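You operate a simulated robot arm through the tools that you are given. There is no shell and no other tool. Be economical: measure what you need, move in short steps, check, and stop when the job is done.

The job below is to be done with a simulated two-armed robot. You get a single attempt, and the scene is never put back.

## Task
Take the rinse cup and leave it on the sewing table. Put the blue thread spool from the counter top by the basin on top of the blue template and the green thread spool on the purple slab weight. Take the grey cotton spool end and put it on the top of the basting table. Put one of the label cards from the mending bench top on the top of the taped mini quilt. Take the grey silk spool end and leave it on the grey slab weight. Do these in any order. Set down upright: rinse cup, thread spool, grey cotton spool end, grey silk spool end.

Only the result counts: the job must be done as asked and must still hold three seconds after the hand-in. Knocking over, shifting, dropping, spilling or breaking anything else fails it.

## Robot
Two 7-joint arms with three-finger grippers on one trunk, on a base that drives. Base frame: it is fixed to the floor where the robot stands at the start and does not move with it; the origin is under the middle of the robot, x ahead of it, y to its left, z up; the surface under the hand at the start is at about z = 86. Readings come in cm, rad, newtons and seconds.
The left shoulder is at the start at [7.4, 12.6, 118.2], the right one opposite. With the tool pointing down near the work surface each hand reaches from about 36 to 84 cm from the robot's upright axis, wherever it stands, measured 20 degrees to its own side. Places, roughly: blue template (10x10x4 cm) [50, -40, 90]; grey cotton spool end [-100, -25, 75]; grey silk spool end [-200, 0, 75]; grey slab weight (7x7x3 cm) [-190, 300, 80]; label card [-100, 0, 75]; purple slab weight (7x7x3 cm) [80, 0, 90]; rinse cup (8x8x9 cm) [70, 20, 90]; sewing table [50, 260, 70]; thread spool [75, -25, 100]; top of the basting table [-180, 140, 80]; top of the taped mini quilt [-180, 130, 80]. Payload 2.94 kg a hand.
Tool frame (each hand has its own): the origin (TCP) lies between the finger pads and is the grasp point; the fingertips stand 3 cm ahead of it; z points along the fingers, y is the line along which they close. The gripper opens to 12.8 cm. The gripper's body begins 9.3 cm behind the TCP.
Orientation is told as [roll, pitch, yaw] about the base's x, y, z axes, in that order, counted from this pose: with the fingers straight down and closing along the base's y, the tool's x points along the base's -x, its y along +y and its z along -z.

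## Interface
- The arms move only by the tool drive_tool. It takes "left_steps", "right_steps" or both (then of equal length, played together; a hand with none holds still); each is a list of rows, each a list of 7 numbers: the shift along the tool's x, y, z in units of 50 mm (1.0 is 50 mm), then the turn, a rotation vector about the tool's x, y, z in units of 6 degrees (1.0 is 6 degrees), then the finger opening in mm, from 0 to 128. In form: [[x, y, z, ax, ay, az, hand], ...]. A call has 1 to 10 rows; each row shifts and turns the commanded pose from where the row before left it, along the tool's axes as they then stand. A call with a number of a shift or a turn outside -1 to 1 is refused whole. A row lasts 0.2 s, in which the tool goes at most 5 cm and 0.15 rad; a call with a longer step from one row to the next is refused whole, and so is a gripper value outside its range. A pose out of reach is approached as far as the arm can. The call stops where the force on the tool passes 40 N (or 10 N more than at its start, if that is more) or the arm is blocked; 0.2 s more then pass. Each finger halts on what it meets, pressing with about 42 N; the grip force reading is that of the motor and also rises with nothing between the fingers. The clock runs only during rows and for 0.2 s after the last one: add rows that do not move to give the fingers time. It gives the time, the measured TCP pose, the force on the tool (base axes), the opening and the grip force at its end, in the units of the frame above (readings bear some noise), with the torque about the TCP (base axes, N m) and any sound that the robot's microphone picked up.
- Cameras (640 x 400 px; columns grow to the right, rows downward): "scene" is now at [15.35, -7.56, 135.84]; the picture's right is [-0.91, -0.41, 0.00], its down [-0.24, 0.54, -0.80] and it looks along [0.33, -0.73, -0.59] (base axes); focal length 214 px, centre (320, 200). "left" rides on the left gripper at [6.9, 1.5, -12] in its tool frame; the picture's right is [-0.21, 0.98, 0.00], its down [-0.82, -0.18, -0.54] and it looks along [-0.53, -0.12, 0.84] (tool axes); focal length 251 px, centre (320, 200). "right" rides on the right gripper at [6.9, -1.5, -12] in its tool frame; the picture's right is [0.21, 0.98, 0.00], its down [-0.82, 0.18, -0.54] and it looks along [-0.53, 0.12, 0.84] (tool axes); focal length 251 px, centre (320, 200). There is no depth. A picture from a camera that has moved, and an enlarged one, comes with that camera's place and axes in the base frame and with its lens. The place of the scene camera against the robot may be out by one fixed shift of up to 1.8 cm in any direction.
- capture(camera): a new picture of that camera. The clock stands still meanwhile.
- slide_trunk(by): slides the trunk up (or, below 0, down) by that many cm; the arms and the scene camera ride with it, the base frame stays. It gives what a move gives, with no picture.
- steer(legs): drives the robot by 1 to 6 legs, each [ahead, left, turn to the left] in cm, cm and rad, along the robot's own axes; the way and the turn of a leg run together, so that a leg with both is an arc; at most 150 cm and 3.142 rad a leg. The arms and the cameras ride along, it lands a little off, and it stops where it bumps. It gives what a move gives.
- pan_tilt(pan, tilt): turns the head with the scene camera to pan (to the left, within 1.396 rad either way) and tilt (down, from -0.506 to 1.204), counted from straight ahead of the robot. It gives what a move gives.
- zoom(camera, box): a new picture of the part [left, top, right, bottom] of that camera's present view, enlarged. The clock stands still meanwhile.
- close_job(): hands the job in; it is judged then, once.

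Go step by step. Nothing tells you exact positions but the pictures and the camera data: compare them with the known pose of the tool, close in by small moves and look again before you grip or let go. The budget is 186 turns and 174 pictures, counting those below and the enlarged ones. Unless the task says otherwise, let go and move clear before handing in, and close with one line.

The tools are called after "Emit:" by a JSON object that holds its "name" and its "arguments". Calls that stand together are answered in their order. drive_tool: Moves the arms, as the interface text tells. Its arguments: {"type":"object","properties":{"left_steps":{"type":"array","items":{"type":"array","items":{"type":"number"}}},"right_steps":{"type":"array","items":{"type":"array","items":{"type":"number"}}}},"required":[]} The other tools are called the same way: slide_trunk (by) slides the trunk up or down; steer (legs) drives the base; pan_tilt (pan, tilt) turns the head that bears the scene camera; capture (camera) takes a picture; zoom (camera, box) takes an enlarged picture of a part of a camera's view; close_job () hands the job in.

At the start:

```text
time_s: 0.0
left_eef_pos: [48.9, -0.5, 117.35]
left_tcp_rot: [0.0, -0.001, 0.0]
left_force: [0.1, -0.4, 0.3]
left_torque: [-0.02, -0.01, -0.02]
left_grip_width: 12.8
left_grip_force: 0.0
right_eef_pos: [42.76, -34.69, 116.57]
right_tcp_rot: [0.001, 0.0, 0.0]
right_force: [0.1, 0.8, 0.0]
right_torque: [-0.02, 0.05, 0.02]
right_grip_width: 12.82
right_grip_force: 0.0
trunk travel left (down, up): [-40.0, 14.7]
robot x, y, heading: [-0.04, 0.06, 0.002]
head pan, tilt: [-1.152, 0.637]
```

scene: 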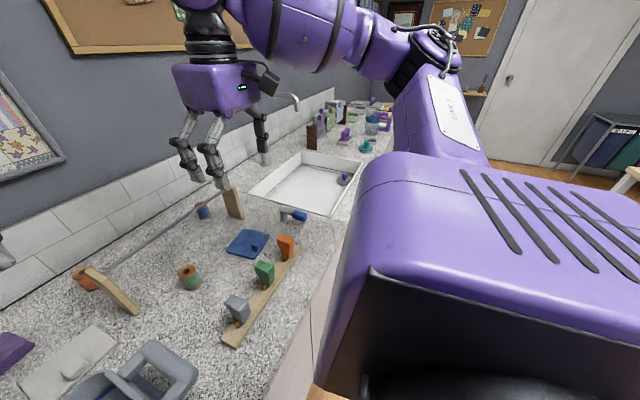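
right: 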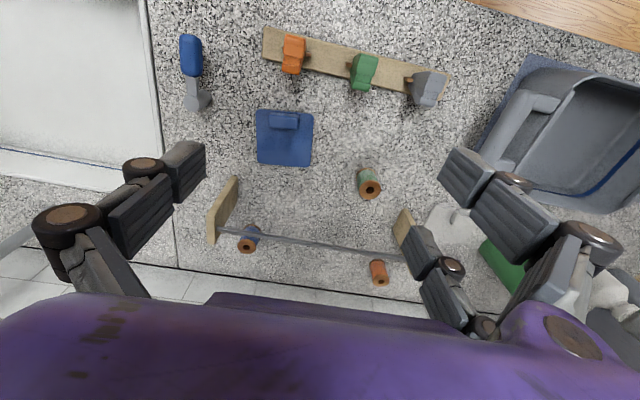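
left: 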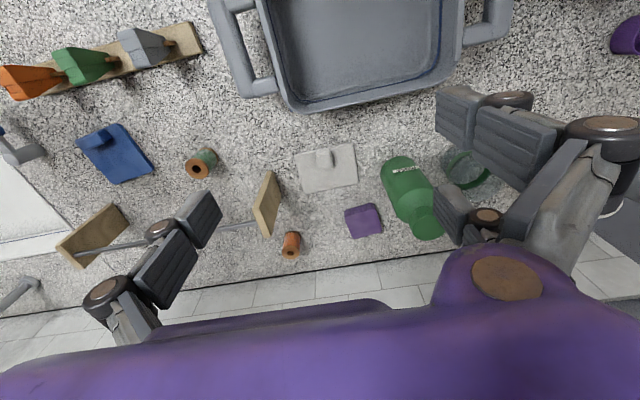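

The counter lies ahead, with the blue template, a rail with two wooden ends, three spools, a purple slab and a glass cup by a green bottle. I'll look more closely before moving.

Emit:
{"name": "pan_tilt", "arguments": {"pan": -0.3, "tilt": 0.75}}

Emit:
{"name": "capture", "arguments": {"camera": "scene"}}

Emit:
{"name": "zoom", "arguments": {"camera": "right", "box": [160, 80, 480, 300]}}

Emit:
{"name": "zoom", "arguments": {"camera": "left", "box": [160, 100, 560, 300]}}

```text
time_s: 1.2
left_eef_pos: [48.81, -0.34, 117.27]
left_tcp_rot: [0.0, -0.001, 0.0]
left_force: [0.6, 0.5, -0.3]
left_torque: [0.0, 0.02, 0.01]
left_grip_width: 12.79
left_grip_force: 0.1
right_eef_pos: [42.66, -34.67, 116.55]
right_tcp_rot: [0.001, 0.0, -0.001]
right_force: [0.3, 0.4, 0.6]
right_torque: [0.0, -0.02, -0.02]
right_grip_width: 12.8
right_grip_force: 0.0
trunk travel left (down, up): [-40.0, 14.7]
robot x, y, heading: [0.19, -0.23, -0.0]
head pan, tilt: [-0.3, 0.75]
```

```text
170 pictures are left
camera scene: at [19.71, -2.05, 134.87], right [-0.3, -0.96, 0.0], down [-0.65, 0.2, -0.73], along [0.7, -0.22, -0.68], focal length 214 px, centre (320, 200)
```

scene: 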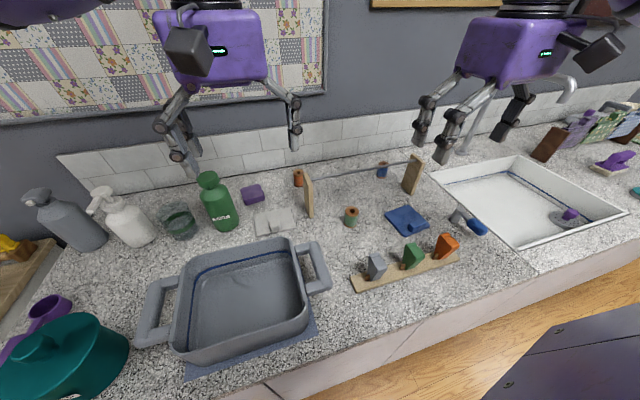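

```text
1.82 times, centred on (320, 190) of right
camera zoom: at [35.78, -36.2, 128.56], right [-0.21, 0.98, 0.0], down [0.82, 0.18, 0.54], along [0.53, 0.12, -0.84], focal length 457 px, centre (320, 218)
```

zoom: 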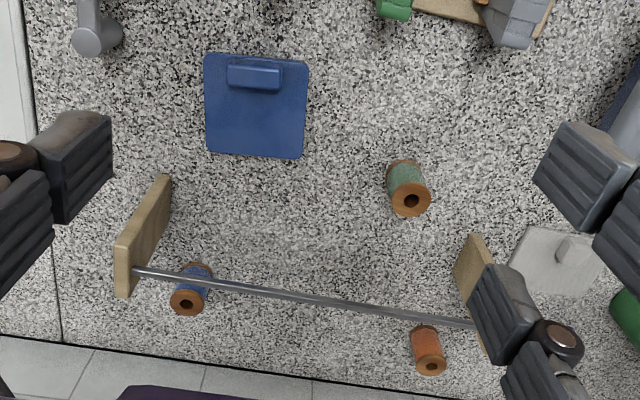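

```text
1.60 times, centred on (360, 200) of left
camera zoom: at [41.9, 1.16, 129.31], right [0.21, 0.98, 0.0], down [0.82, -0.18, 0.54], along [0.53, -0.12, -0.84], focal length 402 px, centre (256, 200)
```

zoom: 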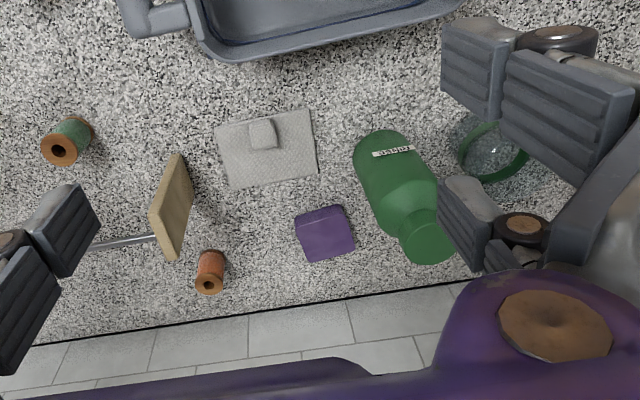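

The blue spool stands behind the rod, near (73, -43). I'm moving the right hand above it, well clear of the rod, to look again.

Emit:
{"name": "drive_tool", "arguments": {"right_steps": [[-0.86, -0.237, 0.15, 0, 0, 0, 70], [-0.86, -0.237, 0.15, 0, 0, 0, 70], [-0.86, -0.237, 0.15, 0, 0, 0, 70], [-0.86, -0.237, 0.15, 0, 0, 0, 70], [-0.86, -0.237, 0.15, 0, 0, 0, 70], [-0.86, -0.237, 0.15, 0, 0, 0, 70], [-0.86, -0.237, 0.15, 0, 0, 0, 70], [0, 0, 0, 0, 0, 0, 70]]}}

Emit:
{"name": "capture", "arguments": {"camera": "right"}}

Emit:
{"name": "capture", "arguments": {"camera": "scene"}}

```text
time_s: 3.0
left_eef_pos: [48.91, -0.59, 117.33]
left_tcp_rot: [0.0, 0.001, 0.0]
left_force: [0.8, -0.3, -1.0]
left_torque: [0.01, 0.02, 0.0]
left_grip_width: 12.79
left_grip_force: 0.1
right_eef_pos: [67.38, -41.65, 112.12]
right_tcp_rot: [-0.001, 0.0, -0.001]
right_force: [0.0, 0.6, -0.3]
right_torque: [0.01, 0.01, 0.02]
right_grip_width: 7.0
right_grip_force: 0.1
right hand out of reach, approached as far as the arm can: row 6, 7
trunk travel left (down, up): [-40.0, 14.7]
robot x, y, heading: [-0.27, -0.21, -0.002]
head pan, tilt: [-0.3, 0.75]
```

```text
167 pictures are left
camera right: at [60.47, -43.15, 124.17], right [-0.21, 0.98, 0.0], down [0.82, 0.18, 0.54], along [0.53, 0.12, -0.84], focal length 251 px, centre (320, 200)
```

right: 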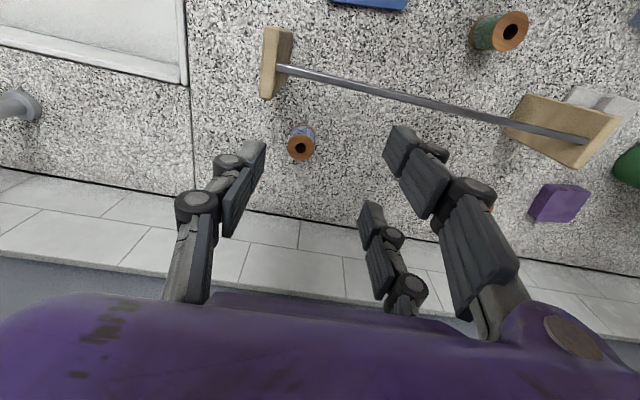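

```text
166 pictures are left
camera scene: at [19.94, -1.78, 135.0], right [-0.26, -0.97, 0.0], down [-0.65, 0.17, -0.74], along [0.72, -0.19, -0.67], focal length 214 px, centre (320, 200)
```

scene: 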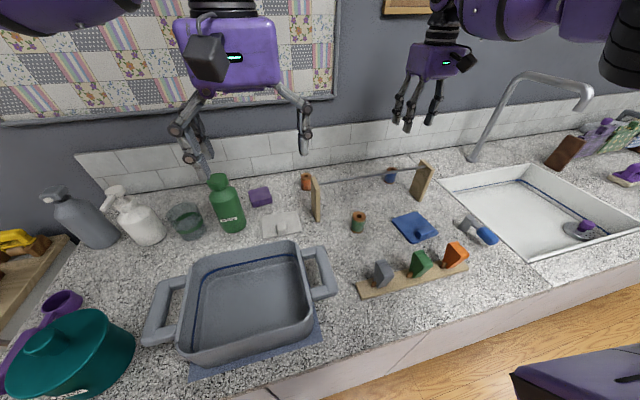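

The spool is at about (74, -43), a bit beyond reach. I'll check the gap between the base and the counter before driving closer.

Emit:
{"name": "pan_tilt", "arguments": {"pan": 0.0, "tilt": 1.2}}

Emit:
{"name": "capture", "arguments": {"camera": "scene"}}

```text
time_s: 3.9
left_eef_pos: [48.73, -0.41, 117.46]
left_tcp_rot: [0.0, 0.001, 0.001]
left_force: [-0.2, -0.2, 0.8]
left_torque: [0.01, 0.02, 0.0]
left_grip_width: 12.8
left_grip_force: 0.1
right_eef_pos: [67.42, -41.56, 112.15]
right_tcp_rot: [0.0, -0.003, -0.001]
right_force: [0.5, -0.1, 0.1]
right_torque: [-0.01, 0.03, -0.03]
right_grip_width: 7.01
right_grip_force: 0.0
trunk travel left (down, up): [-40.0, 14.7]
robot x, y, heading: [0.37, -0.12, 0.001]
head pan, tilt: [0.0, 1.201]
```

```text
165 pictures are left
camera scene: at [17.88, 0.1, 132.11], right [-0.05, -1.0, 0.0], down [-0.9, 0.05, -0.43], along [0.43, -0.02, -0.9], focal length 214 px, centre (320, 200)
```

scene: 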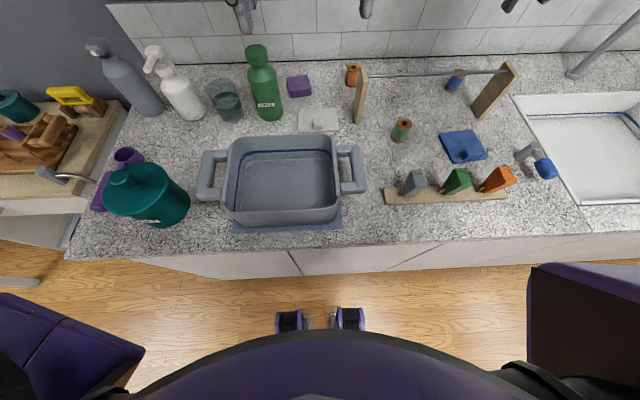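

There is about 15 cm of free floor ahead, so I'm driving 8 cm forward.

Emit:
{"name": "steer", "arguments": {"legs": [[8, 0, 0]]}}

Emit:
{"name": "capture", "arguments": {"camera": "right"}}

```text
time_s: 4.9
left_eef_pos: [56.91, -0.46, 117.31]
left_tcp_rot: [0.001, -0.001, 0.001]
left_force: [0.0, 0.4, 0.1]
left_torque: [0.0, 0.04, -0.02]
left_grip_width: 12.8
left_grip_force: 0.1
right_eef_pos: [75.53, -41.74, 112.12]
right_tcp_rot: [0.001, -0.003, -0.001]
right_force: [-0.8, 0.1, 0.1]
right_torque: [0.01, 0.02, 0.0]
right_grip_width: 7.02
right_grip_force: 0.1
trunk travel left (down, up): [-40.0, 14.7]
robot x, y, heading: [8.26, 0.24, 0.003]
head pan, tilt: [0.0, 1.201]
```

```text
164 pictures are left
camera right: at [68.47, -43.14, 124.22], right [-0.21, 0.98, 0.0], down [0.82, 0.18, 0.54], along [0.53, 0.12, -0.84], focal length 251 px, centre (320, 200)
```

right: 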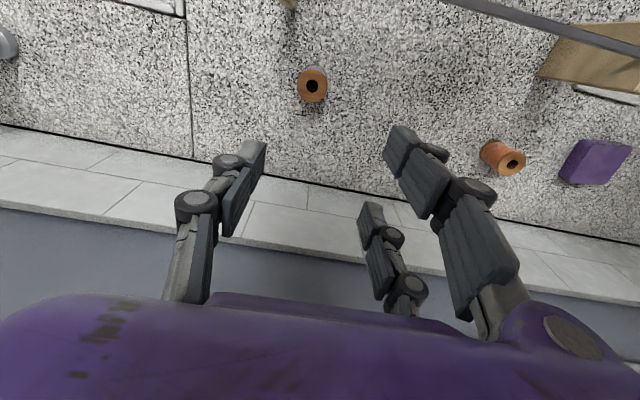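

The spool's top is at about (73.2, -42.9, 92). I'm lining up and lowering partway, then checking.

Emit:
{"name": "drive_tool", "arguments": {"right_steps": [[0.46, -0.22, 0, 0, 0, 0, 70], [0, 0, 0.8, 0, 0, 0, 70], [0, 0, 0.8, 0, 0, 0, 70], [0, 0, 0.8, 0, 0, 0, 70], [0, 0, 0.6, 0, 0, 0, 70], [0, 0, 0, 0, 0, 0, 70]]}}

Emit:
{"name": "capture", "arguments": {"camera": "right"}}

Emit:
{"name": "pan_tilt", "arguments": {"pan": -0.6, "tilt": 0.8}}

Emit:
{"name": "capture", "arguments": {"camera": "scene"}}

```text
time_s: 6.3
left_eef_pos: [56.7, -0.38, 117.35]
left_tcp_rot: [0.0, -0.001, -0.001]
left_force: [0.3, 0.1, 0.1]
left_torque: [0.01, -0.02, 0.01]
left_grip_width: 12.82
left_grip_force: 0.1
right_eef_pos: [73.05, -42.83, 97.07]
right_tcp_rot: [-0.001, -0.002, -0.002]
right_force: [0.5, 0.1, 0.4]
right_torque: [0.01, 0.02, -0.02]
right_grip_width: 7.02
right_grip_force: 0.1
trunk travel left (down, up): [-40.0, 14.7]
robot x, y, heading: [8.27, 0.05, -0.0]
head pan, tilt: [0.0, 1.201]
```

```text
163 pictures are left
camera right: at [66.1, -44.19, 109.15], right [-0.21, 0.98, 0.0], down [0.82, 0.18, 0.54], along [0.53, 0.12, -0.84], focal length 251 px, centre (320, 200)
```

right: 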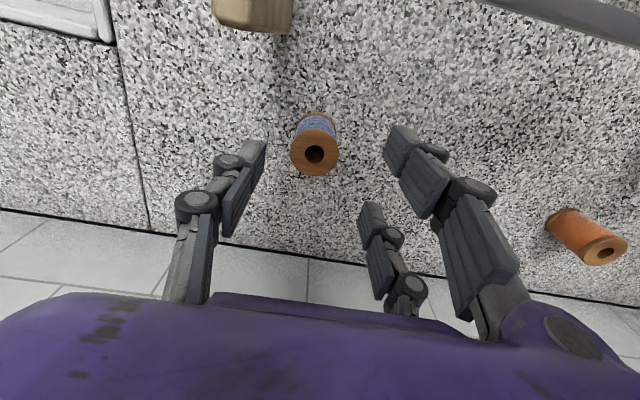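

```text
time_s: 7.3
left_eef_pos: [56.97, -0.47, 117.36]
left_tcp_rot: [0.001, 0.002, 0.0]
left_force: [0.3, -0.3, 0.3]
left_torque: [0.0, -0.01, -0.03]
left_grip_width: 12.78
left_grip_force: 0.0
right_eef_pos: [72.97, -42.75, 97.08]
right_tcp_rot: [-0.001, 0.0, -0.002]
right_force: [0.5, 0.2, -0.3]
right_torque: [0.02, -0.02, -0.01]
right_grip_width: 6.99
right_grip_force: 0.0
trunk travel left (down, up): [-40.0, 14.7]
robot x, y, heading: [8.43, 0.35, 0.005]
head pan, tilt: [-0.6, 0.799]
```

```text
162 pictures are left
camera scene: at [26.53, -4.13, 134.47], right [-0.56, -0.83, 0.0], down [-0.59, 0.4, -0.7], along [0.58, -0.39, -0.72], focal length 214 px, centre (320, 200)
```

scene: 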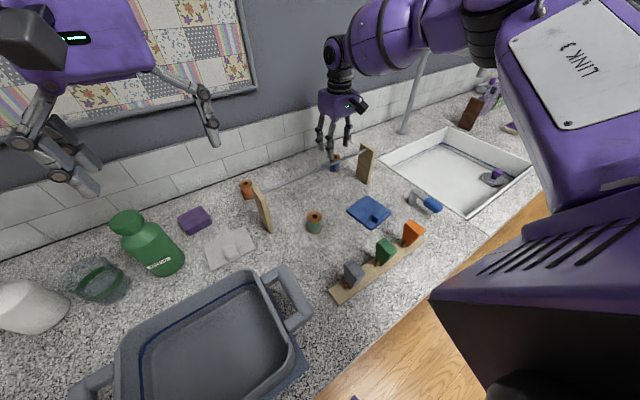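

The spool sits between the fingers. I'm lowering to about 90 and gripping.

Emit:
{"name": "drive_tool", "arguments": {"right_steps": [[-0.06, -0.05, 0.7, 0, 0, 0, 70], [0, 0, 0.7, 0, 0, 0, 70], [0, 0, 0, 0, 0, 0, 30], [0, 0, 0, 0, 0, 0, 20], [0, 0, 0, 0, 0, 0, 20]]}}

Emit:
{"name": "capture", "arguments": {"camera": "right"}}

```text
time_s: 8.5
left_eef_pos: [56.91, -0.35, 117.39]
left_tcp_rot: [0.0, 0.001, 0.0]
left_force: [0.7, -0.5, -0.1]
left_torque: [-0.01, 0.01, -0.03]
left_grip_width: 12.79
left_grip_force: 0.1
right_eef_pos: [73.5, -43.15, 90.1]
right_tcp_rot: [-0.001, -0.001, -0.002]
right_force: [-0.5, -0.7, 1.5]
right_torque: [-0.04, 0.01, 0.01]
right_grip_width: 3.45
right_grip_force: 42.3
trunk travel left (down, up): [-40.0, 14.7]
robot x, y, heading: [8.0, 0.31, -0.0]
head pan, tilt: [-0.6, 0.799]
```

```text
161 pictures are left
camera right: at [66.63, -44.6, 102.2], right [-0.21, 0.98, 0.0], down [0.82, 0.18, 0.54], along [0.53, 0.12, -0.84], focal length 251 px, centre (320, 200)
```

right: 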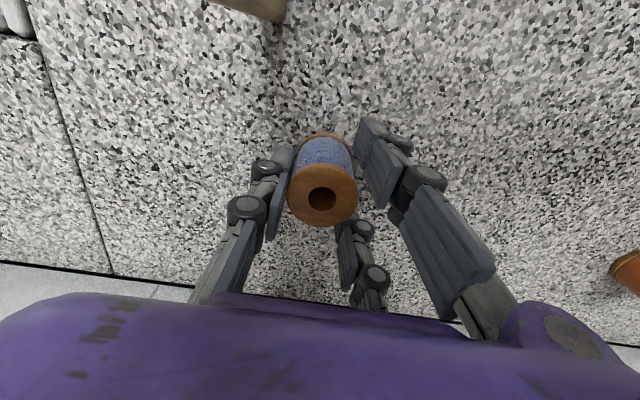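

Gripped at 3.45 cm. I'm lifting straight up past the rod, then moving over the blue template.

Emit:
{"name": "drive_tool", "arguments": {"right_steps": [[0, 0, -0.9, 0, 0, 0, 20], [0, 0, -0.9, 0, 0, 0, 20], [0, 0, -0.9, 0, 0, 0, 20], [0, 0, -0.9, 0, 0, 0, 20], [0, 0, -0.7, 0, 0, 0, 20], [0.82, 0.18, 0, 0, 0, 0, 20], [0.82, 0.18, 0, 0, 0, 0, 20], [0.82, 0.18, 0, 0, 0, 0, 20], [0.82, 0.18, 0, 0, 0, 0, 20], [0.82, 0.16, 0, 0, 0, 0, 20]]}}

Emit:
{"name": "capture", "arguments": {"camera": "right"}}

Emit:
{"name": "capture", "arguments": {"camera": "scene"}}

```text
time_s: 10.7
left_eef_pos: [56.88, -0.5, 117.27]
left_tcp_rot: [-0.001, -0.001, 0.0]
left_force: [-0.2, 1.6, 0.8]
left_torque: [0.01, -0.02, -0.01]
left_grip_width: 12.82
left_grip_force: 0.0
right_eef_pos: [52.82, -38.52, 111.6]
right_tcp_rot: [-0.001, -0.002, 0.002]
right_force: [0.1, 0.3, -1.0]
right_torque: [0.03, 0.01, 0.03]
right_grip_width: 3.43
right_grip_force: 42.2
trunk travel left (down, up): [-40.0, 14.7]
robot x, y, heading: [7.86, -0.39, -0.002]
head pan, tilt: [-0.6, 0.799]
```

```text
160 pictures are left
camera right: at [45.84, -39.99, 123.63], right [-0.21, 0.98, 0.0], down [0.82, 0.18, 0.54], along [0.53, 0.12, -0.84], focal length 251 px, centre (320, 200)
```

right: 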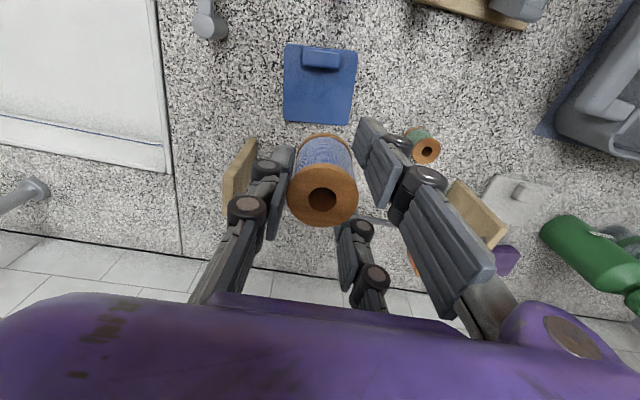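

```text
159 pictures are left
camera scene: at [26.45, -4.24, 134.48], right [-0.57, -0.82, 0.0], down [-0.59, 0.41, -0.7], along [0.57, -0.4, -0.72], focal length 214 px, centre (320, 200)
```

scene: 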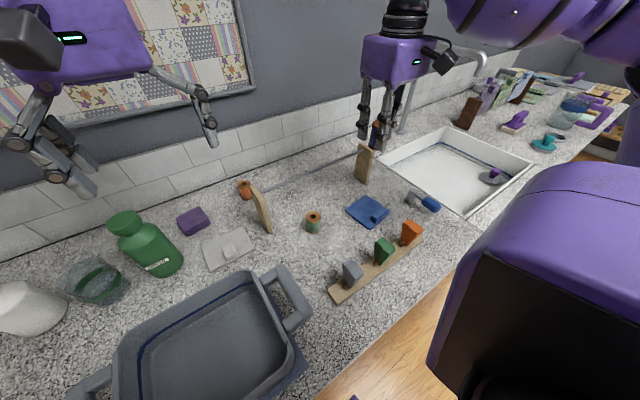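

The spool is over the template's flat part. I'm lowering close to it.

Emit:
{"name": "drive_tool", "arguments": {"right_steps": [[0, -0.02, 0.9, 0, 0, 0, 20], [0, 0, 0.9, 0, 0, 0, 20], [0, 0, 0.9, 0, 0, 0, 20], [0, 0, 0.9, 0, 0, 0, 20], [0, 0, 0, 0, 0, 0, 20]]}}

Emit:
{"name": "capture", "arguments": {"camera": "right"}}

Emit:
{"name": "zoom", "arguments": {"camera": "scene", "box": [320, 140, 440, 240]}}

```text
time_s: 11.9
left_eef_pos: [56.82, -0.41, 117.33]
left_tcp_rot: [-0.002, 0.0, 0.0]
left_force: [-0.2, 0.3, 0.6]
left_torque: [0.01, -0.01, -0.01]
left_grip_width: 12.8
left_grip_force: 0.0
right_eef_pos: [52.83, -38.73, 93.67]
right_tcp_rot: [-0.001, -0.003, -0.001]
right_force: [-0.6, 0.5, -0.7]
right_torque: [0.0, -0.04, -0.01]
right_grip_width: 3.42
right_grip_force: 41.7
trunk travel left (down, up): [-40.0, 14.7]
robot x, y, heading: [7.83, -0.19, 0.001]
head pan, tilt: [-0.6, 0.799]
```

```text
158 pictures are left
camera right: at [46.02, -40.19, 105.72], right [-0.21, 0.98, 0.0], down [0.82, 0.18, 0.54], along [0.53, 0.12, -0.84], focal length 251 px, centre (320, 200)
```

right: 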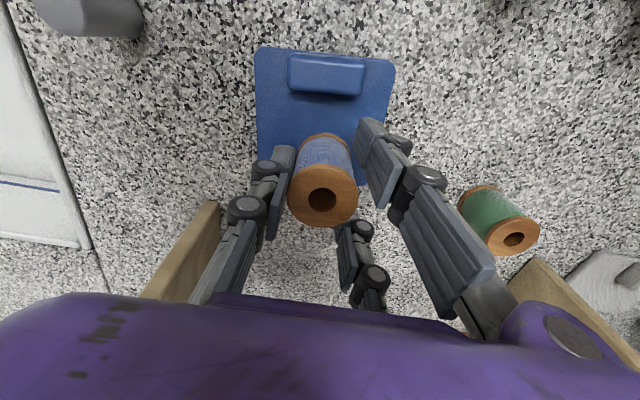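

```text
4.00 times, centred on (380, 190) of scene
camera zoom: at [26.5, -4.12, 134.48], right [-0.57, -0.83, 0.0], down [-0.59, 0.4, -0.7], along [0.58, -0.39, -0.72], focal length 858 px, centre (80, 240)
```

zoom: 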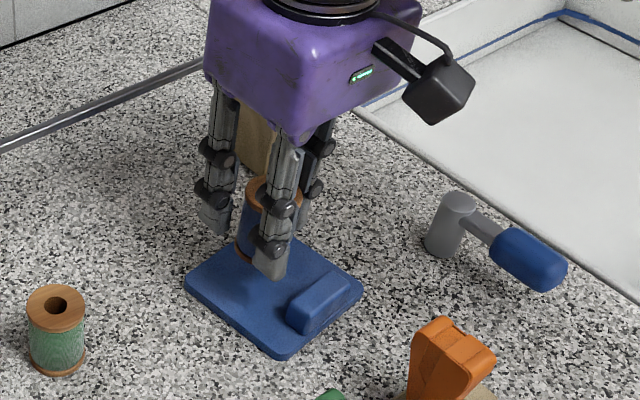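

The plate is about 1–1.5 cm thick. I'm lowering gently until contact.

Emit:
{"name": "drive_tool", "arguments": {"right_steps": [[0, 0, 0.2, 0, 0, 0, 20], [0, 0, 0.08, 0, 0, 0, 20], [0, 0, 0, 0, 0, 0, 20]]}}

Emit:
{"name": "zoom", "arguments": {"camera": "scene", "box": [320, 140, 440, 240]}}

```text
time_s: 12.7
left_eef_pos: [56.93, -0.42, 117.22]
left_tcp_rot: [-0.001, 0.0, 0.0]
left_force: [0.5, -0.3, -0.8]
left_torque: [0.0, -0.01, 0.02]
left_grip_width: 12.79
left_grip_force: 0.1
right_eef_pos: [53.1, -38.75, 92.28]
right_tcp_rot: [0.0, -0.002, -0.002]
right_force: [-0.4, -0.4, -0.3]
right_torque: [0.02, 0.02, 0.01]
right_grip_width: 3.46
right_grip_force: 41.7
trunk travel left (down, up): [-40.0, 14.7]
robot x, y, heading: [7.89, 0.07, -0.006]
head pan, tilt: [-0.6, 0.799]
```

```text
4.00 times, centred on (380, 190) of scene
camera zoom: at [26.53, -4.15, 134.47], right [-0.57, -0.82, 0.0], down [-0.59, 0.41, -0.7], along [0.58, -0.39, -0.72], focal length 858 px, centre (80, 240)
```

zoom: 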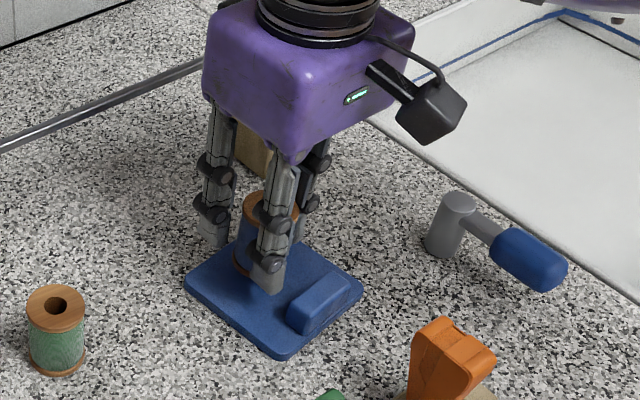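

Emit:
{"name": "drive_tool", "arguments": {"right_steps": [[0, 0, 0.08, 0, 0, 0, 20], [0, 0, 0, 0, 0, 0, 20]]}}

Emit:
{"name": "drive_tool", "arguments": {"right_steps": [[0, 0, 0.06, 0, 0, 0, 20], [0, 0, 0, 0, 0, 0, 20]]}}

Emit:
{"name": "drive_tool", "arguments": {"right_steps": [[0, 0, 0.04, 0, 0, 0, 20], [0, 0, 0, 0, 0, 0, 20]]}}

Emit:
{"name": "zoom", "arguments": {"camera": "scene", "box": [320, 140, 440, 240]}}

```text
time_s: 13.3
left_eef_pos: [56.91, -0.36, 117.29]
left_tcp_rot: [0.0, 0.0, -0.002]
left_force: [-0.6, -0.1, 0.1]
left_torque: [0.0, 0.03, -0.05]
left_grip_width: 12.82
left_grip_force: 0.0
right_eef_pos: [52.97, -38.71, 91.78]
right_tcp_rot: [0.001, 0.0, -0.002]
right_force: [0.7, 0.5, -0.7]
right_torque: [-0.01, 0.01, 0.0]
right_grip_width: 3.4
right_grip_force: 42.1
trunk travel left (down, up): [-40.0, 14.7]
robot x, y, heading: [8.21, -0.19, 0.001]
head pan, tilt: [-0.6, 0.799]
```

```text
time_s: 13.9
left_eef_pos: [56.86, -0.4, 117.42]
left_tcp_rot: [0.002, 0.001, -0.001]
left_force: [0.5, -0.7, -0.7]
left_torque: [-0.02, 0.01, 0.02]
left_grip_width: 12.79
left_grip_force: 0.1
right_eef_pos: [52.96, -38.64, 91.59]
right_tcp_rot: [-0.001, -0.001, -0.002]
right_force: [-0.6, 0.6, -1.1]
right_torque: [0.01, 0.02, -0.03]
right_grip_width: 3.45
right_grip_force: 42.1
trunk travel left (down, up): [-40.0, 14.7]
robot x, y, heading: [8.21, -0.2, 0.002]
head pan, tilt: [-0.6, 0.799]
```

```text
time_s: 14.5
left_eef_pos: [56.92, -0.61, 117.29]
left_tcp_rot: [0.0, -0.001, -0.001]
left_force: [-0.6, 0.8, -0.8]
left_torque: [-0.02, -0.01, -0.02]
left_grip_width: 12.82
left_grip_force: 0.2
right_eef_pos: [53.0, -38.7, 91.4]
right_tcp_rot: [0.0, -0.003, -0.001]
right_force: [0.1, 0.0, -1.1]
right_torque: [0.01, -0.02, -0.01]
right_grip_width: 3.44
right_grip_force: 41.6
trunk travel left (down, up): [-40.0, 14.7]
robot x, y, heading: [8.06, 0.29, -0.007]
head pan, tilt: [-0.6, 0.799]
```

```text
4.00 times, centred on (380, 190) of scene
camera zoom: at [26.53, -4.15, 134.47], right [-0.57, -0.82, 0.0], down [-0.59, 0.41, -0.7], along [0.58, -0.39, -0.72], focal length 858 px, centre (80, 240)
```

zoom: 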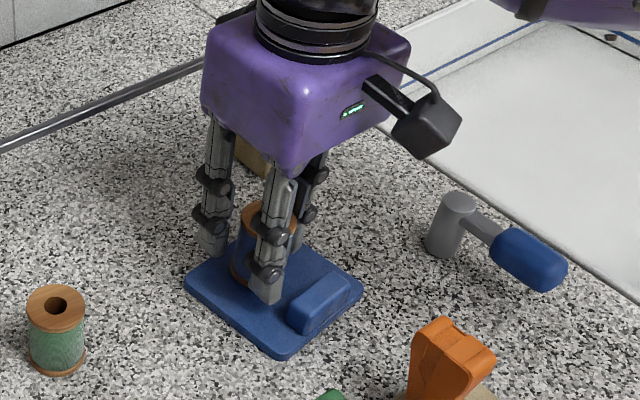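

No contact yet, so I'm continuing down in small steps.

Emit:
{"name": "drive_tool", "arguments": {"right_steps": [[0, 0, 0.05, 0, 0, 0, 20], [0, 0, 0, 0, 0, 0, 20]]}}

Emit:
{"name": "drive_tool", "arguments": {"right_steps": [[0, 0, 0.05, 0, 0, 0, 20], [0, 0, 0, 0, 0, 0, 20]]}}

Emit:
{"name": "zoom", "arguments": {"camera": "scene", "box": [320, 140, 440, 240]}}

```text
time_s: 15.1
left_eef_pos: [56.85, -0.36, 117.32]
left_tcp_rot: [-0.001, 0.002, 0.0]
left_force: [-0.7, 0.1, 0.2]
left_torque: [-0.02, -0.01, 0.0]
left_grip_width: 12.8
left_grip_force: 0.1
right_eef_pos: [52.89, -38.7, 91.15]
right_tcp_rot: [0.0, -0.003, 0.0]
right_force: [0.2, 0.1, 0.6]
right_torque: [0.03, 0.02, 0.02]
right_grip_width: 3.4
right_grip_force: 41.9
trunk travel left (down, up): [-40.0, 14.7]
robot x, y, heading: [7.82, -0.01, -0.003]
head pan, tilt: [-0.6, 0.799]
```

```text
time_s: 15.7
left_eef_pos: [56.85, -0.36, 117.41]
left_tcp_rot: [-0.001, -0.001, 0.0]
left_force: [0.5, 0.2, -0.2]
left_torque: [-0.01, 0.01, -0.04]
left_grip_width: 12.78
left_grip_force: 0.1
right_eef_pos: [52.86, -38.78, 90.98]
right_tcp_rot: [0.001, -0.005, -0.002]
right_force: [0.5, -0.7, 10.5]
right_torque: [-0.21, -0.02, -0.03]
right_grip_width: 3.43
right_grip_force: 42.1
trunk travel left (down, up): [-40.0, 14.7]
robot x, y, heading: [8.62, -0.27, -0.001]
head pan, tilt: [-0.6, 0.799]
```

```text
4.00 times, centred on (380, 190) of scene
camera zoom: at [26.45, -4.11, 134.49], right [-0.57, -0.82, 0.0], down [-0.59, 0.4, -0.7], along [0.58, -0.39, -0.72], focal length 858 px, centre (80, 240)
```

zoom: 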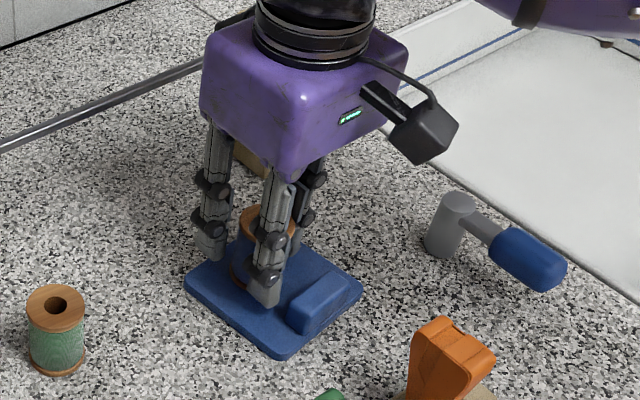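

Contact made at about 10 N. I'm releasing and rising.

Emit:
{"name": "drive_tool", "arguments": {"right_steps": [[0, 0, -0.02, 0, 0, 0, 45], [0, 0, 0, 0, 0, 0, 60], [0, 0, 0, 0, 0, 0, 60], [0, 0, -0.5, 0, 0, 0, 60], [0, 0, -0.9, 0, 0, 0, 60], [0, 0, -0.9, 0, 0, 0, 60], [0, 0, -0.9, 0, 0, 0, 60]]}}

Emit:
{"name": "capture", "arguments": {"camera": "right"}}

```text
time_s: 17.3
left_eef_pos: [56.78, -0.39, 117.21]
left_tcp_rot: [-0.001, -0.001, -0.001]
left_force: [0.5, -0.7, -0.8]
left_torque: [-0.02, -0.02, 0.04]
left_grip_width: 12.77
left_grip_force: 0.1
right_eef_pos: [53.0, -38.56, 107.12]
right_tcp_rot: [0.0, 0.0, -0.002]
right_force: [0.1, 0.3, 0.0]
right_torque: [-0.04, 0.02, 0.02]
right_grip_width: 6.03
right_grip_force: 0.1
trunk travel left (down, up): [-40.0, 14.7]
robot x, y, heading: [8.39, -0.12, -0.005]
head pan, tilt: [-0.6, 0.799]
```

```text
153 pictures are left
camera right: at [46.04, -40.06, 119.18], right [-0.21, 0.98, 0.0], down [0.82, 0.18, 0.54], along [0.53, 0.12, -0.84], focal length 251 px, centre (320, 200)
```

right: 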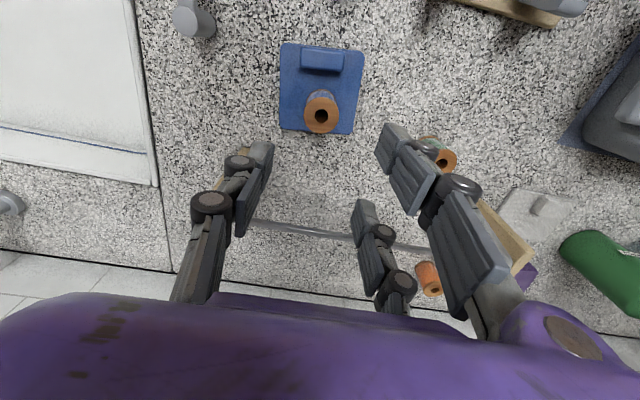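

The blue spool stands on the template. Next the green spool at about (55.2, -22.8): I'm moving the right hand over it and the left hand aside toward the cup.

Emit:
{"name": "drive_tool", "arguments": {"right_steps": [[0, 0, 0, 0, 0, 0, 70], [0, 0, 0, 0, 0, 0, 70], [-0.11, 0.79, 0, 0, 0, 0, 70], [-0.11, 0.79, 0, 0, 0, 0, 70], [-0.11, 0.79, 0, 0, 0, 0, 70], [-0.11, 0.79, 0, 0, 0, 0, 70], [0, 0, 0, 0, 0, 0, 70]], "left_steps": [[0.1, 0.85, 0, 0, 0, 0, 128], [0.1, 0.85, 0, 0, 0, 0, 128], [0.1, 0.85, 0, 0, 0, 0, 128], [0.1, 0.85, 0, 0, 0, 0, 128], [0.1, 0.85, 0, 0, 0, 0, 128], [0.1, 0.8, 0, 0, 0, 0, 128], [0, 0, 0, 0, 0, 0, 128]]}}

Emit:
{"name": "capture", "arguments": {"camera": "right"}}

Emit:
{"name": "capture", "arguments": {"camera": "left"}}

```text
time_s: 18.9
left_eef_pos: [53.77, 24.56, 117.48]
left_tcp_rot: [0.001, 0.001, -0.002]
left_force: [0.2, -0.3, -0.2]
left_torque: [0.06, 0.02, 0.0]
left_grip_width: 12.81
left_grip_force: 0.1
right_eef_pos: [55.28, -22.92, 106.95]
right_tcp_rot: [0.006, -0.001, -0.002]
right_force: [1.5, -0.1, -0.3]
right_torque: [-0.02, 0.02, 0.01]
right_grip_width: 6.99
right_grip_force: 0.0
trunk travel left (down, up): [-40.0, 14.7]
robot x, y, heading: [8.15, -0.2, -0.0]
head pan, tilt: [-0.6, 0.799]
```

```text
152 pictures are left
camera right: at [48.23, -24.51, 118.94], right [-0.21, 0.98, 0.0], down [0.82, 0.18, 0.54], along [0.53, 0.12, -0.84], focal length 251 px, centre (320, 200)
```

right: 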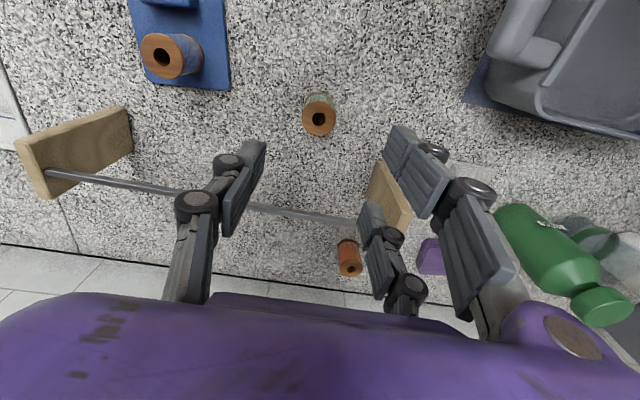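

```text
151 pictures are left
camera left: at [46.89, 26.08, 129.46], right [0.22, 0.98, 0.0], down [0.82, -0.18, 0.54], along [0.53, -0.12, -0.84], focal length 251 px, centre (320, 200)
```

left: 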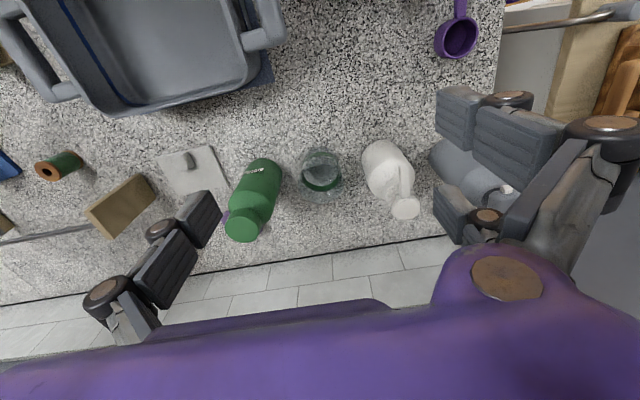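

The green spool is straight below. I'm lowering and gripping.

Emit:
{"name": "drive_tool", "arguments": {"right_steps": [[0.04, 0, 0.85, 0, 0, 0, 70], [0, 0, 0.85, 0, 0, 0, 70], [0, 0, 0.85, 0, 0, 0, 70], [0, 0, 0.85, 0, 0, 0, 70], [0, 0, 0, 0, 0, 0, 50], [0, 0, 0, 0, 0, 0, 20], [0, 0, 0, 0, 0, 0, 20]]}}

Emit:
{"name": "capture", "arguments": {"camera": "right"}}

```text
time_s: 20.5
left_eef_pos: [53.84, 24.69, 117.39]
left_tcp_rot: [0.0, -0.002, -0.001]
left_force: [-1.2, 0.0, -1.0]
left_torque: [-0.02, 0.01, 0.0]
left_grip_width: 12.79
left_grip_force: 0.1
right_eef_pos: [54.9, -23.0, 89.97]
right_tcp_rot: [0.001, -0.003, -0.001]
right_force: [0.2, 0.0, -0.4]
right_torque: [-0.01, 0.01, 0.02]
right_grip_width: 3.47
right_grip_force: 42.2
trunk travel left (down, up): [-40.0, 14.7]
robot x, y, heading: [7.75, -0.27, 0.002]
head pan, tilt: [-0.6, 0.799]
```

```text
150 pictures are left
camera right: at [47.98, -24.47, 102.09], right [-0.21, 0.98, 0.0], down [0.82, 0.18, 0.54], along [0.53, 0.12, -0.84], focal length 251 px, centre (320, 200)
```

right: 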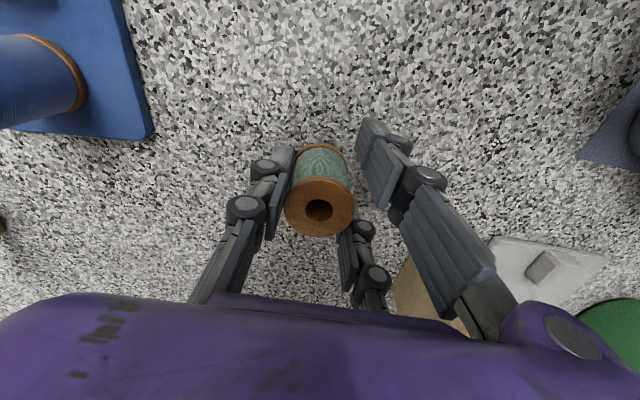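

Gripped. I'm lifting and carrying it over toward the purple slab near (74, 3).

Emit:
{"name": "drive_tool", "arguments": {"right_steps": [[0, 0, -0.9, 0, 0, 0, 20], [0, 0, -0.9, 0, 0, 0, 20], [0, 0, -0.9, 0, 0, 0, 20], [0, 0, -0.9, 0, 0, 0, 20], [0, 0, -0.8, 0, 0, 0, 20]]}}

Emit:
{"name": "drive_tool", "arguments": {"right_steps": [[-0.5, 0.7, 0, 0, 0, 0, 20], [-0.5, 0.7, 0, 0, 0, 0, 20], [-0.5, 0.7, 0, 0, 0, 0, 20], [-0.5, 0.7, 0, 0, 0, 0, 20], [-0.5, 0.7, 0, 0, 0, 0, 20], [-0.5, 0.7, 0, 0, 0, 0, 20], [-0.4, 0.7, 0, 0, 0, 0, 20], [0, 0, 0, 0, 0, 0, 20]]}}

Emit:
{"name": "capture", "arguments": {"camera": "right"}}

Emit:
{"name": "pan_tilt", "arguments": {"pan": -0.1, "tilt": 0.8}}

Emit:
{"name": "capture", "arguments": {"camera": "scene"}}

```text
time_s: 21.7
left_eef_pos: [53.77, 24.69, 117.55]
left_tcp_rot: [0.002, -0.001, 0.0]
left_force: [-0.2, -0.2, -0.6]
left_torque: [-0.01, 0.01, 0.02]
left_grip_width: 12.79
left_grip_force: 0.1
right_eef_pos: [54.92, -22.89, 112.27]
right_tcp_rot: [0.001, -0.002, -0.004]
right_force: [-0.3, 0.3, -0.5]
right_torque: [-0.01, -0.02, -0.02]
right_grip_width: 3.49
right_grip_force: 41.8
trunk travel left (down, up): [-40.0, 14.7]
robot x, y, heading: [8.09, -0.14, 0.003]
head pan, tilt: [-0.6, 0.799]
```

```text
time_s: 23.5
left_eef_pos: [53.79, 24.8, 117.46]
left_tcp_rot: [0.001, 0.001, 0.0]
left_force: [0.3, 0.0, 0.0]
left_torque: [0.0, -0.04, 0.01]
left_grip_width: 12.83
left_grip_force: 0.1
right_eef_pos: [62.57, -12.47, 112.3]
right_tcp_rot: [0.0, -0.003, 0.0]
right_force: [-0.4, -0.1, -1.2]
right_torque: [0.01, 0.04, -0.03]
right_grip_width: 3.47
right_grip_force: 42.1
right hand out of reach, approached as far as the arm can: row 4, 5, 6, 7
trunk travel left (down, up): [-40.0, 14.7]
robot x, y, heading: [8.04, -0.05, 0.001]
head pan, tilt: [-0.6, 0.799]
```

```text
149 pictures are left
camera right: at [55.59, -13.98, 124.25], right [-0.21, 0.98, 0.0], down [0.82, 0.18, 0.54], along [0.53, 0.12, -0.84], focal length 251 px, centre (320, 200)
```

right: 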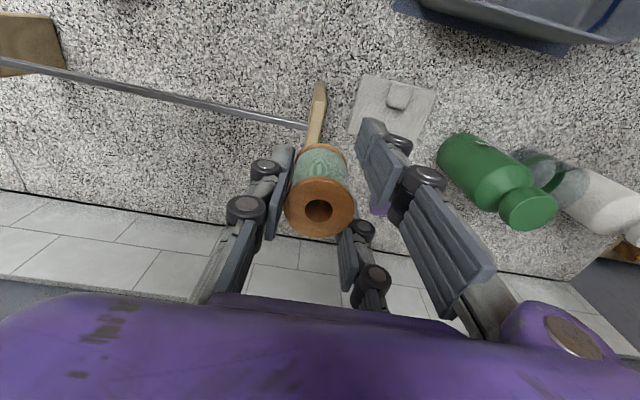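

```text
time_s: 24.5
left_eef_pos: [53.9, 24.67, 117.57]
left_tcp_rot: [0.0, 0.0, 0.0]
left_force: [0.2, 0.9, 0.7]
left_torque: [-0.01, 0.01, 0.02]
left_grip_width: 12.82
left_grip_force: 0.1
right_eef_pos: [62.56, -12.44, 112.13]
right_tcp_rot: [0.0, -0.001, -0.002]
right_force: [-0.2, -0.1, -0.2]
right_torque: [0.0, 0.02, -0.02]
right_grip_width: 3.49
right_grip_force: 41.9
trunk travel left (down, up): [-40.0, 14.7]
robot x, y, heading: [8.08, 0.21, 0.001]
head pan, tilt: [-0.099, 0.799]
```

```text
148 pictures are left
camera scene: at [27.9, -0.4, 134.47], right [-0.1, -0.99, 0.0], down [-0.71, 0.07, -0.7], along [0.69, -0.07, -0.72], focal length 214 px, centre (320, 200)
```

scene: 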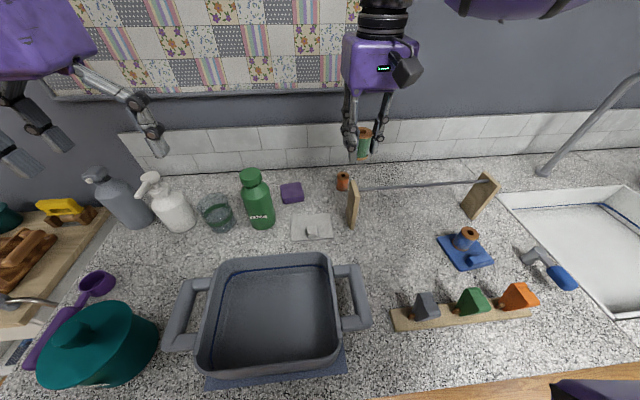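

The right arm can't reach further inward, so I'll pull the left hand in and strafe the base left by 14 cm.

Emit:
{"name": "drive_tool", "arguments": {"left_steps": [[0.4, -0.7, 0, 0, 0, 0, 128], [0.4, -0.7, 0, 0, 0, 0, 128], [0.4, -0.7, 0, 0, 0, 0, 128], [0, 0, 0, 0, 0, 0, 128]]}}

Emit:
{"name": "steer", "arguments": {"legs": [[0, 14, 0]]}}

Emit:
{"name": "capture", "arguments": {"camera": "right"}}

Emit:
{"name": "capture", "arguments": {"camera": "left"}}

```text
time_s: 25.5
left_eef_pos: [47.78, 14.51, 117.33]
left_tcp_rot: [0.001, -0.001, -0.001]
left_force: [0.1, 0.0, -0.2]
left_torque: [0.02, 0.02, 0.01]
left_grip_width: 12.8
left_grip_force: 0.1
right_eef_pos: [62.44, -12.43, 112.15]
right_tcp_rot: [0.0, -0.001, -0.001]
right_force: [0.3, 0.1, 0.2]
right_torque: [-0.02, -0.01, -0.01]
right_grip_width: 3.44
right_grip_force: 42.3
trunk travel left (down, up): [-40.0, 14.7]
robot x, y, heading: [8.03, -0.32, -0.005]
head pan, tilt: [-0.099, 0.799]
```

```text
time_s: 27.4
left_eef_pos: [47.76, 28.57, 117.42]
left_tcp_rot: [0.0, -0.001, 0.003]
left_force: [0.8, -0.4, 0.5]
left_torque: [-0.02, 0.03, -0.05]
left_grip_width: 12.81
left_grip_force: 0.1
right_eef_pos: [62.7, 1.77, 112.2]
right_tcp_rot: [-0.002, -0.002, 0.0]
right_force: [-0.5, -0.2, 0.8]
right_torque: [0.02, 0.01, 0.0]
right_grip_width: 3.47
right_grip_force: 42.0
trunk travel left (down, up): [-40.0, 14.7]
robot x, y, heading: [7.88, 14.04, 0.001]
head pan, tilt: [-0.099, 0.799]
```

```text
147 pictures are left
camera right: at [55.59, 0.18, 124.25], right [-0.21, 0.98, 0.0], down [0.82, 0.18, 0.54], along [0.53, 0.12, -0.84], focal length 251 px, centre (320, 200)
```

right: 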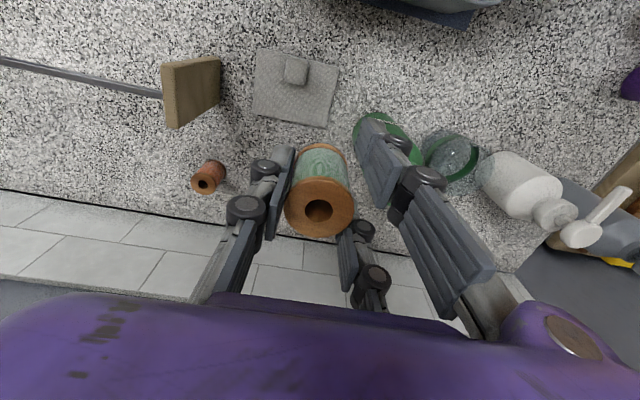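

```text
146 pictures are left
camera left: at [40.82, 30.17, 129.36], right [0.21, 0.98, 0.0], down [0.82, -0.18, 0.54], along [0.53, -0.12, -0.84], focal length 251 px, centre (320, 200)
```

left: 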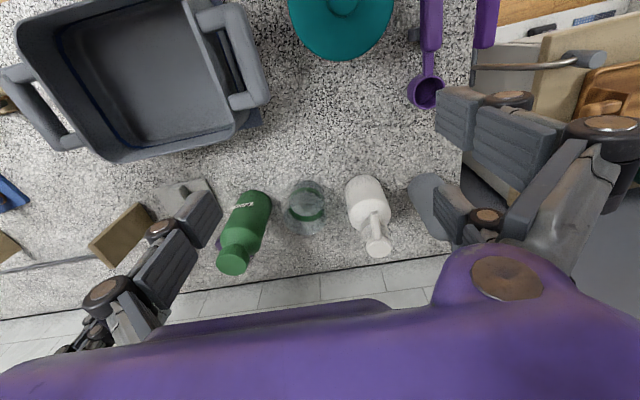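

I'm moving the spool forward over the slab.

Emit:
{"name": "drive_tool", "arguments": {"right_steps": [[-0.7, 0.07, 0, 0, 0, 0, 20], [-0.7, 0.07, 0, 0, 0, 0, 20], [-0.7, 0.07, 0, 0, 0, 0, 20], [0, 0, 0, 0, 0, 0, 20]]}}

Emit:
{"name": "capture", "arguments": {"camera": "right"}}

Emit:
{"name": "pan_tilt", "arguments": {"pan": -0.25, "tilt": 0.8}}

Emit:
{"name": "capture", "arguments": {"camera": "scene"}}

```text
time_s: 28.4
left_eef_pos: [47.84, 28.63, 117.44]
left_tcp_rot: [0.001, 0.0, 0.002]
left_force: [0.7, -0.5, 0.1]
left_torque: [0.0, 0.0, 0.01]
left_grip_width: 12.78
left_grip_force: 0.0
right_eef_pos: [62.49, 1.76, 112.21]
right_tcp_rot: [0.0, -0.002, -0.001]
right_force: [0.1, -0.3, -1.3]
right_torque: [0.03, -0.02, 0.04]
right_grip_width: 3.46
right_grip_force: 42.2
right hand out of reach, approached as far as the arm can: row 1, 2, 3
trunk travel left (down, up): [-40.0, 14.7]
robot x, y, heading: [8.12, 13.99, 0.004]
head pan, tilt: [-0.099, 0.799]
```

```text
145 pictures are left
camera right: at [55.59, 0.18, 124.25], right [-0.21, 0.98, 0.0], down [0.82, 0.18, 0.54], along [0.53, 0.12, -0.84], focal length 251 px, centre (320, 200)
```

right: 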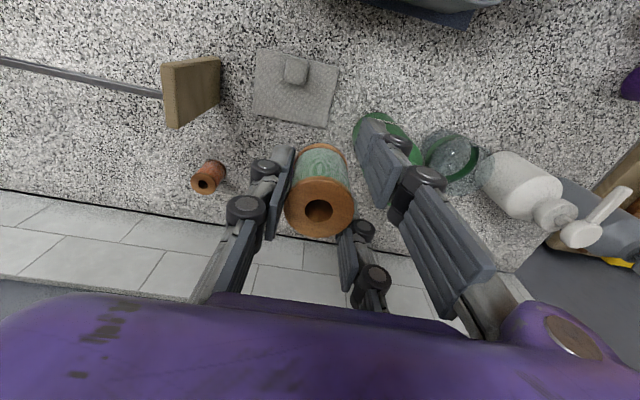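

```text
time_s: 29.1
left_eef_pos: [47.77, 28.58, 117.24]
left_tcp_rot: [0.001, 0.0, 0.002]
left_force: [0.0, -0.1, -1.4]
left_torque: [-0.02, -0.01, -0.01]
left_grip_width: 12.81
left_grip_force: 0.1
right_eef_pos: [62.56, 1.74, 112.18]
right_tcp_rot: [-0.001, -0.001, 0.0]
right_force: [-0.2, -0.4, -1.0]
right_torque: [0.01, 0.0, 0.02]
right_grip_width: 3.48
right_grip_force: 42.3
trunk travel left (down, up): [-40.0, 14.7]
robot x, y, heading: [8.11, 13.95, 0.001]
head pan, tilt: [-0.25, 0.799]
```

```text
144 pictures are left
camera scene: at [27.72, 12.62, 134.51], right [-0.23, -0.97, 0.0], down [-0.69, 0.17, -0.7], along [0.68, -0.16, -0.71], focal length 214 px, centre (320, 200)
```

scene: 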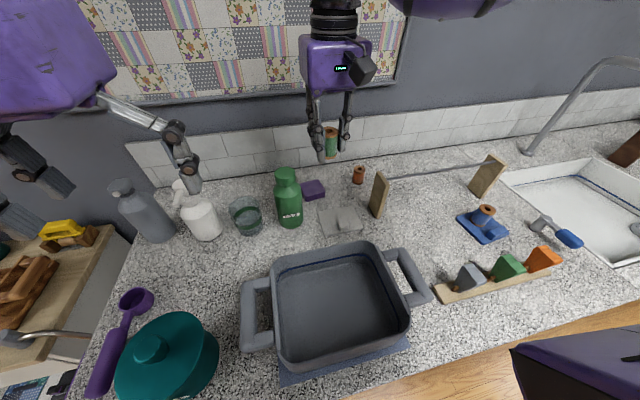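

The hand is high relative to the shoulder, which limits its reach. I'll raise the trunk 12 cm and bring the hand back down.

Emit:
{"name": "slide_trunk", "arguments": {"by": 13}}

Emit:
{"name": "drive_tool", "arguments": {"right_steps": [[0, 0, 0.9, 0, 0, 0, 20], [0, 0, 0.9, 0, 0, 0, 20], [-0.5, 0.07, 0.6, 0, 0, 0, 20], [-0.8, 0.07, 0, 0, 0, 0, 20], [-0.8, 0.07, 0, 0, 0, 0, 20], [0, 0, 0, 0, 0, 0, 20]]}}

Emit:
{"name": "capture", "arguments": {"camera": "right"}}

Emit:
{"name": "capture", "arguments": {"camera": "scene"}}

```text
time_s: 30.6
left_eef_pos: [47.93, 28.55, 130.29]
left_tcp_rot: [-0.001, 0.003, 0.002]
left_force: [0.5, 0.1, -0.3]
left_torque: [0.0, 0.03, 0.0]
left_grip_width: 12.82
left_grip_force: 0.0
right_eef_pos: [56.62, 1.74, 140.98]
right_tcp_rot: [-0.001, -0.312, -0.001]
right_force: [0.6, -0.1, -0.2]
right_torque: [0.0, 0.03, 0.04]
right_grip_width: 3.44
right_grip_force: 41.8
trunk travel left (down, up): [-53.0, 1.7]
robot x, y, heading: [8.05, 13.76, 0.003]
head pan, tilt: [-0.25, 0.799]
```

```text
time_s: 32.0
left_eef_pos: [47.79, 28.66, 130.47]
left_tcp_rot: [-0.001, 0.0, 0.002]
left_force: [0.1, 0.7, 0.3]
left_torque: [-0.02, -0.02, -0.02]
left_grip_width: 12.79
left_grip_force: 0.1
right_eef_pos: [59.42, 1.51, 132.92]
right_tcp_rot: [0.001, -0.314, 0.003]
right_force: [0.2, 0.3, -0.2]
right_torque: [0.02, -0.01, -0.01]
right_grip_width: 3.46
right_grip_force: 42.1
right hand out of reach, approached as far as the arm can: row 3, 4, 5
trunk travel left (down, up): [-53.0, 1.7]
robot x, y, heading: [8.15, 14.43, 0.004]
head pan, tilt: [-0.25, 0.799]
```

```text
143 pictures are left
camera right: at [49.15, 0.0, 142.13], right [-0.2, 0.98, -0.07], down [0.61, 0.18, 0.77], along [0.76, 0.12, -0.64], focal length 251 px, centre (320, 200)
```

right: 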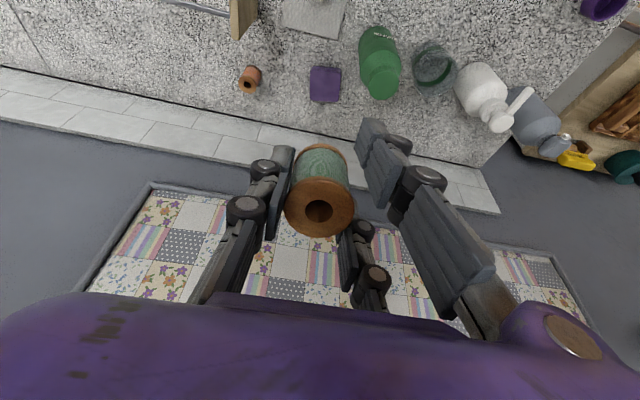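

```text
142 pictures are left
camera scene: at [19.24, 13.02, 149.64], right [-0.18, -0.98, 0.0], down [-0.68, 0.13, -0.72], along [0.71, -0.13, -0.69], focal length 214 px, centre (320, 200)
```

scene: 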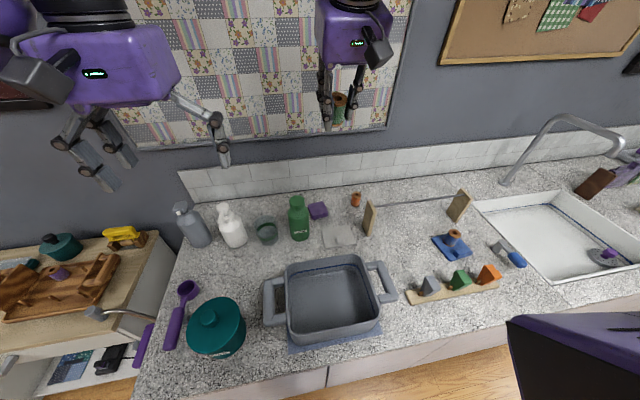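

Raising the trunk tilted the right hand by -0.31 rad. I'm restoring it to vertical and then bringing it down.

Emit:
{"name": "drive_tool", "arguments": {"right_steps": [[0, 0, 0, 0, 1, 0, 20], [0, 0, 0, 0, 1, 0, 20], [0, 0, 0, 0, 0.98, 0, 20], [0, 0, 0, 0, 0, 0, 20]]}}

```text
time_s: 33.0
left_eef_pos: [47.81, 28.64, 130.41]
left_tcp_rot: [0.001, -0.001, 0.003]
left_force: [-0.3, 0.9, -0.5]
left_torque: [0.01, 0.02, 0.02]
left_grip_width: 12.79
left_grip_force: 0.0
right_eef_pos: [58.57, -3.36, 133.42]
right_tcp_rot: [0.002, -0.051, 0.0]
right_force: [0.5, 0.3, 0.3]
right_torque: [0.02, 0.0, 0.0]
right_grip_width: 3.45
right_grip_force: 41.8
right hand out of reach, approached as far as the arm can: row 1, 2, 3
trunk travel left (down, up): [-53.0, 1.7]
robot x, y, heading: [8.02, 14.03, 0.002]
head pan, tilt: [-0.25, 0.799]
```

Emit:
{"name": "drive_tool", "arguments": {"right_steps": [[0.2, 0, 0.8, 0, 0, 0, 20], [0, 0, 0.8, 0, 0.2, 0, 20], [0, 0, 0.8, 0, 0.29, 0, 20], [0, 0.2, 0.8, 0, 0, 0, 20], [0, 0.3, 0.8, 0, 0, 0, 20], [0, 0, 0, 0, 0, 0, 20]]}}

```text
time_s: 34.4
left_eef_pos: [47.78, 28.54, 130.3]
left_tcp_rot: [0.0, 0.002, 0.002]
left_force: [-0.8, -0.8, 0.1]
left_torque: [0.02, 0.02, 0.02]
left_grip_width: 12.82
left_grip_force: 0.1
right_eef_pos: [58.13, -3.07, 119.37]
right_tcp_rot: [0.003, -0.003, 0.001]
right_force: [0.2, -0.7, -0.1]
right_torque: [-0.01, -0.01, 0.01]
right_grip_width: 3.46
right_grip_force: 41.6
right hand out of reach, approached as far as the arm can: row 4, 5
trunk travel left (down, up): [-53.0, 1.7]
robot x, y, heading: [7.86, 14.37, -0.0]
head pan, tilt: [-0.25, 0.799]
```

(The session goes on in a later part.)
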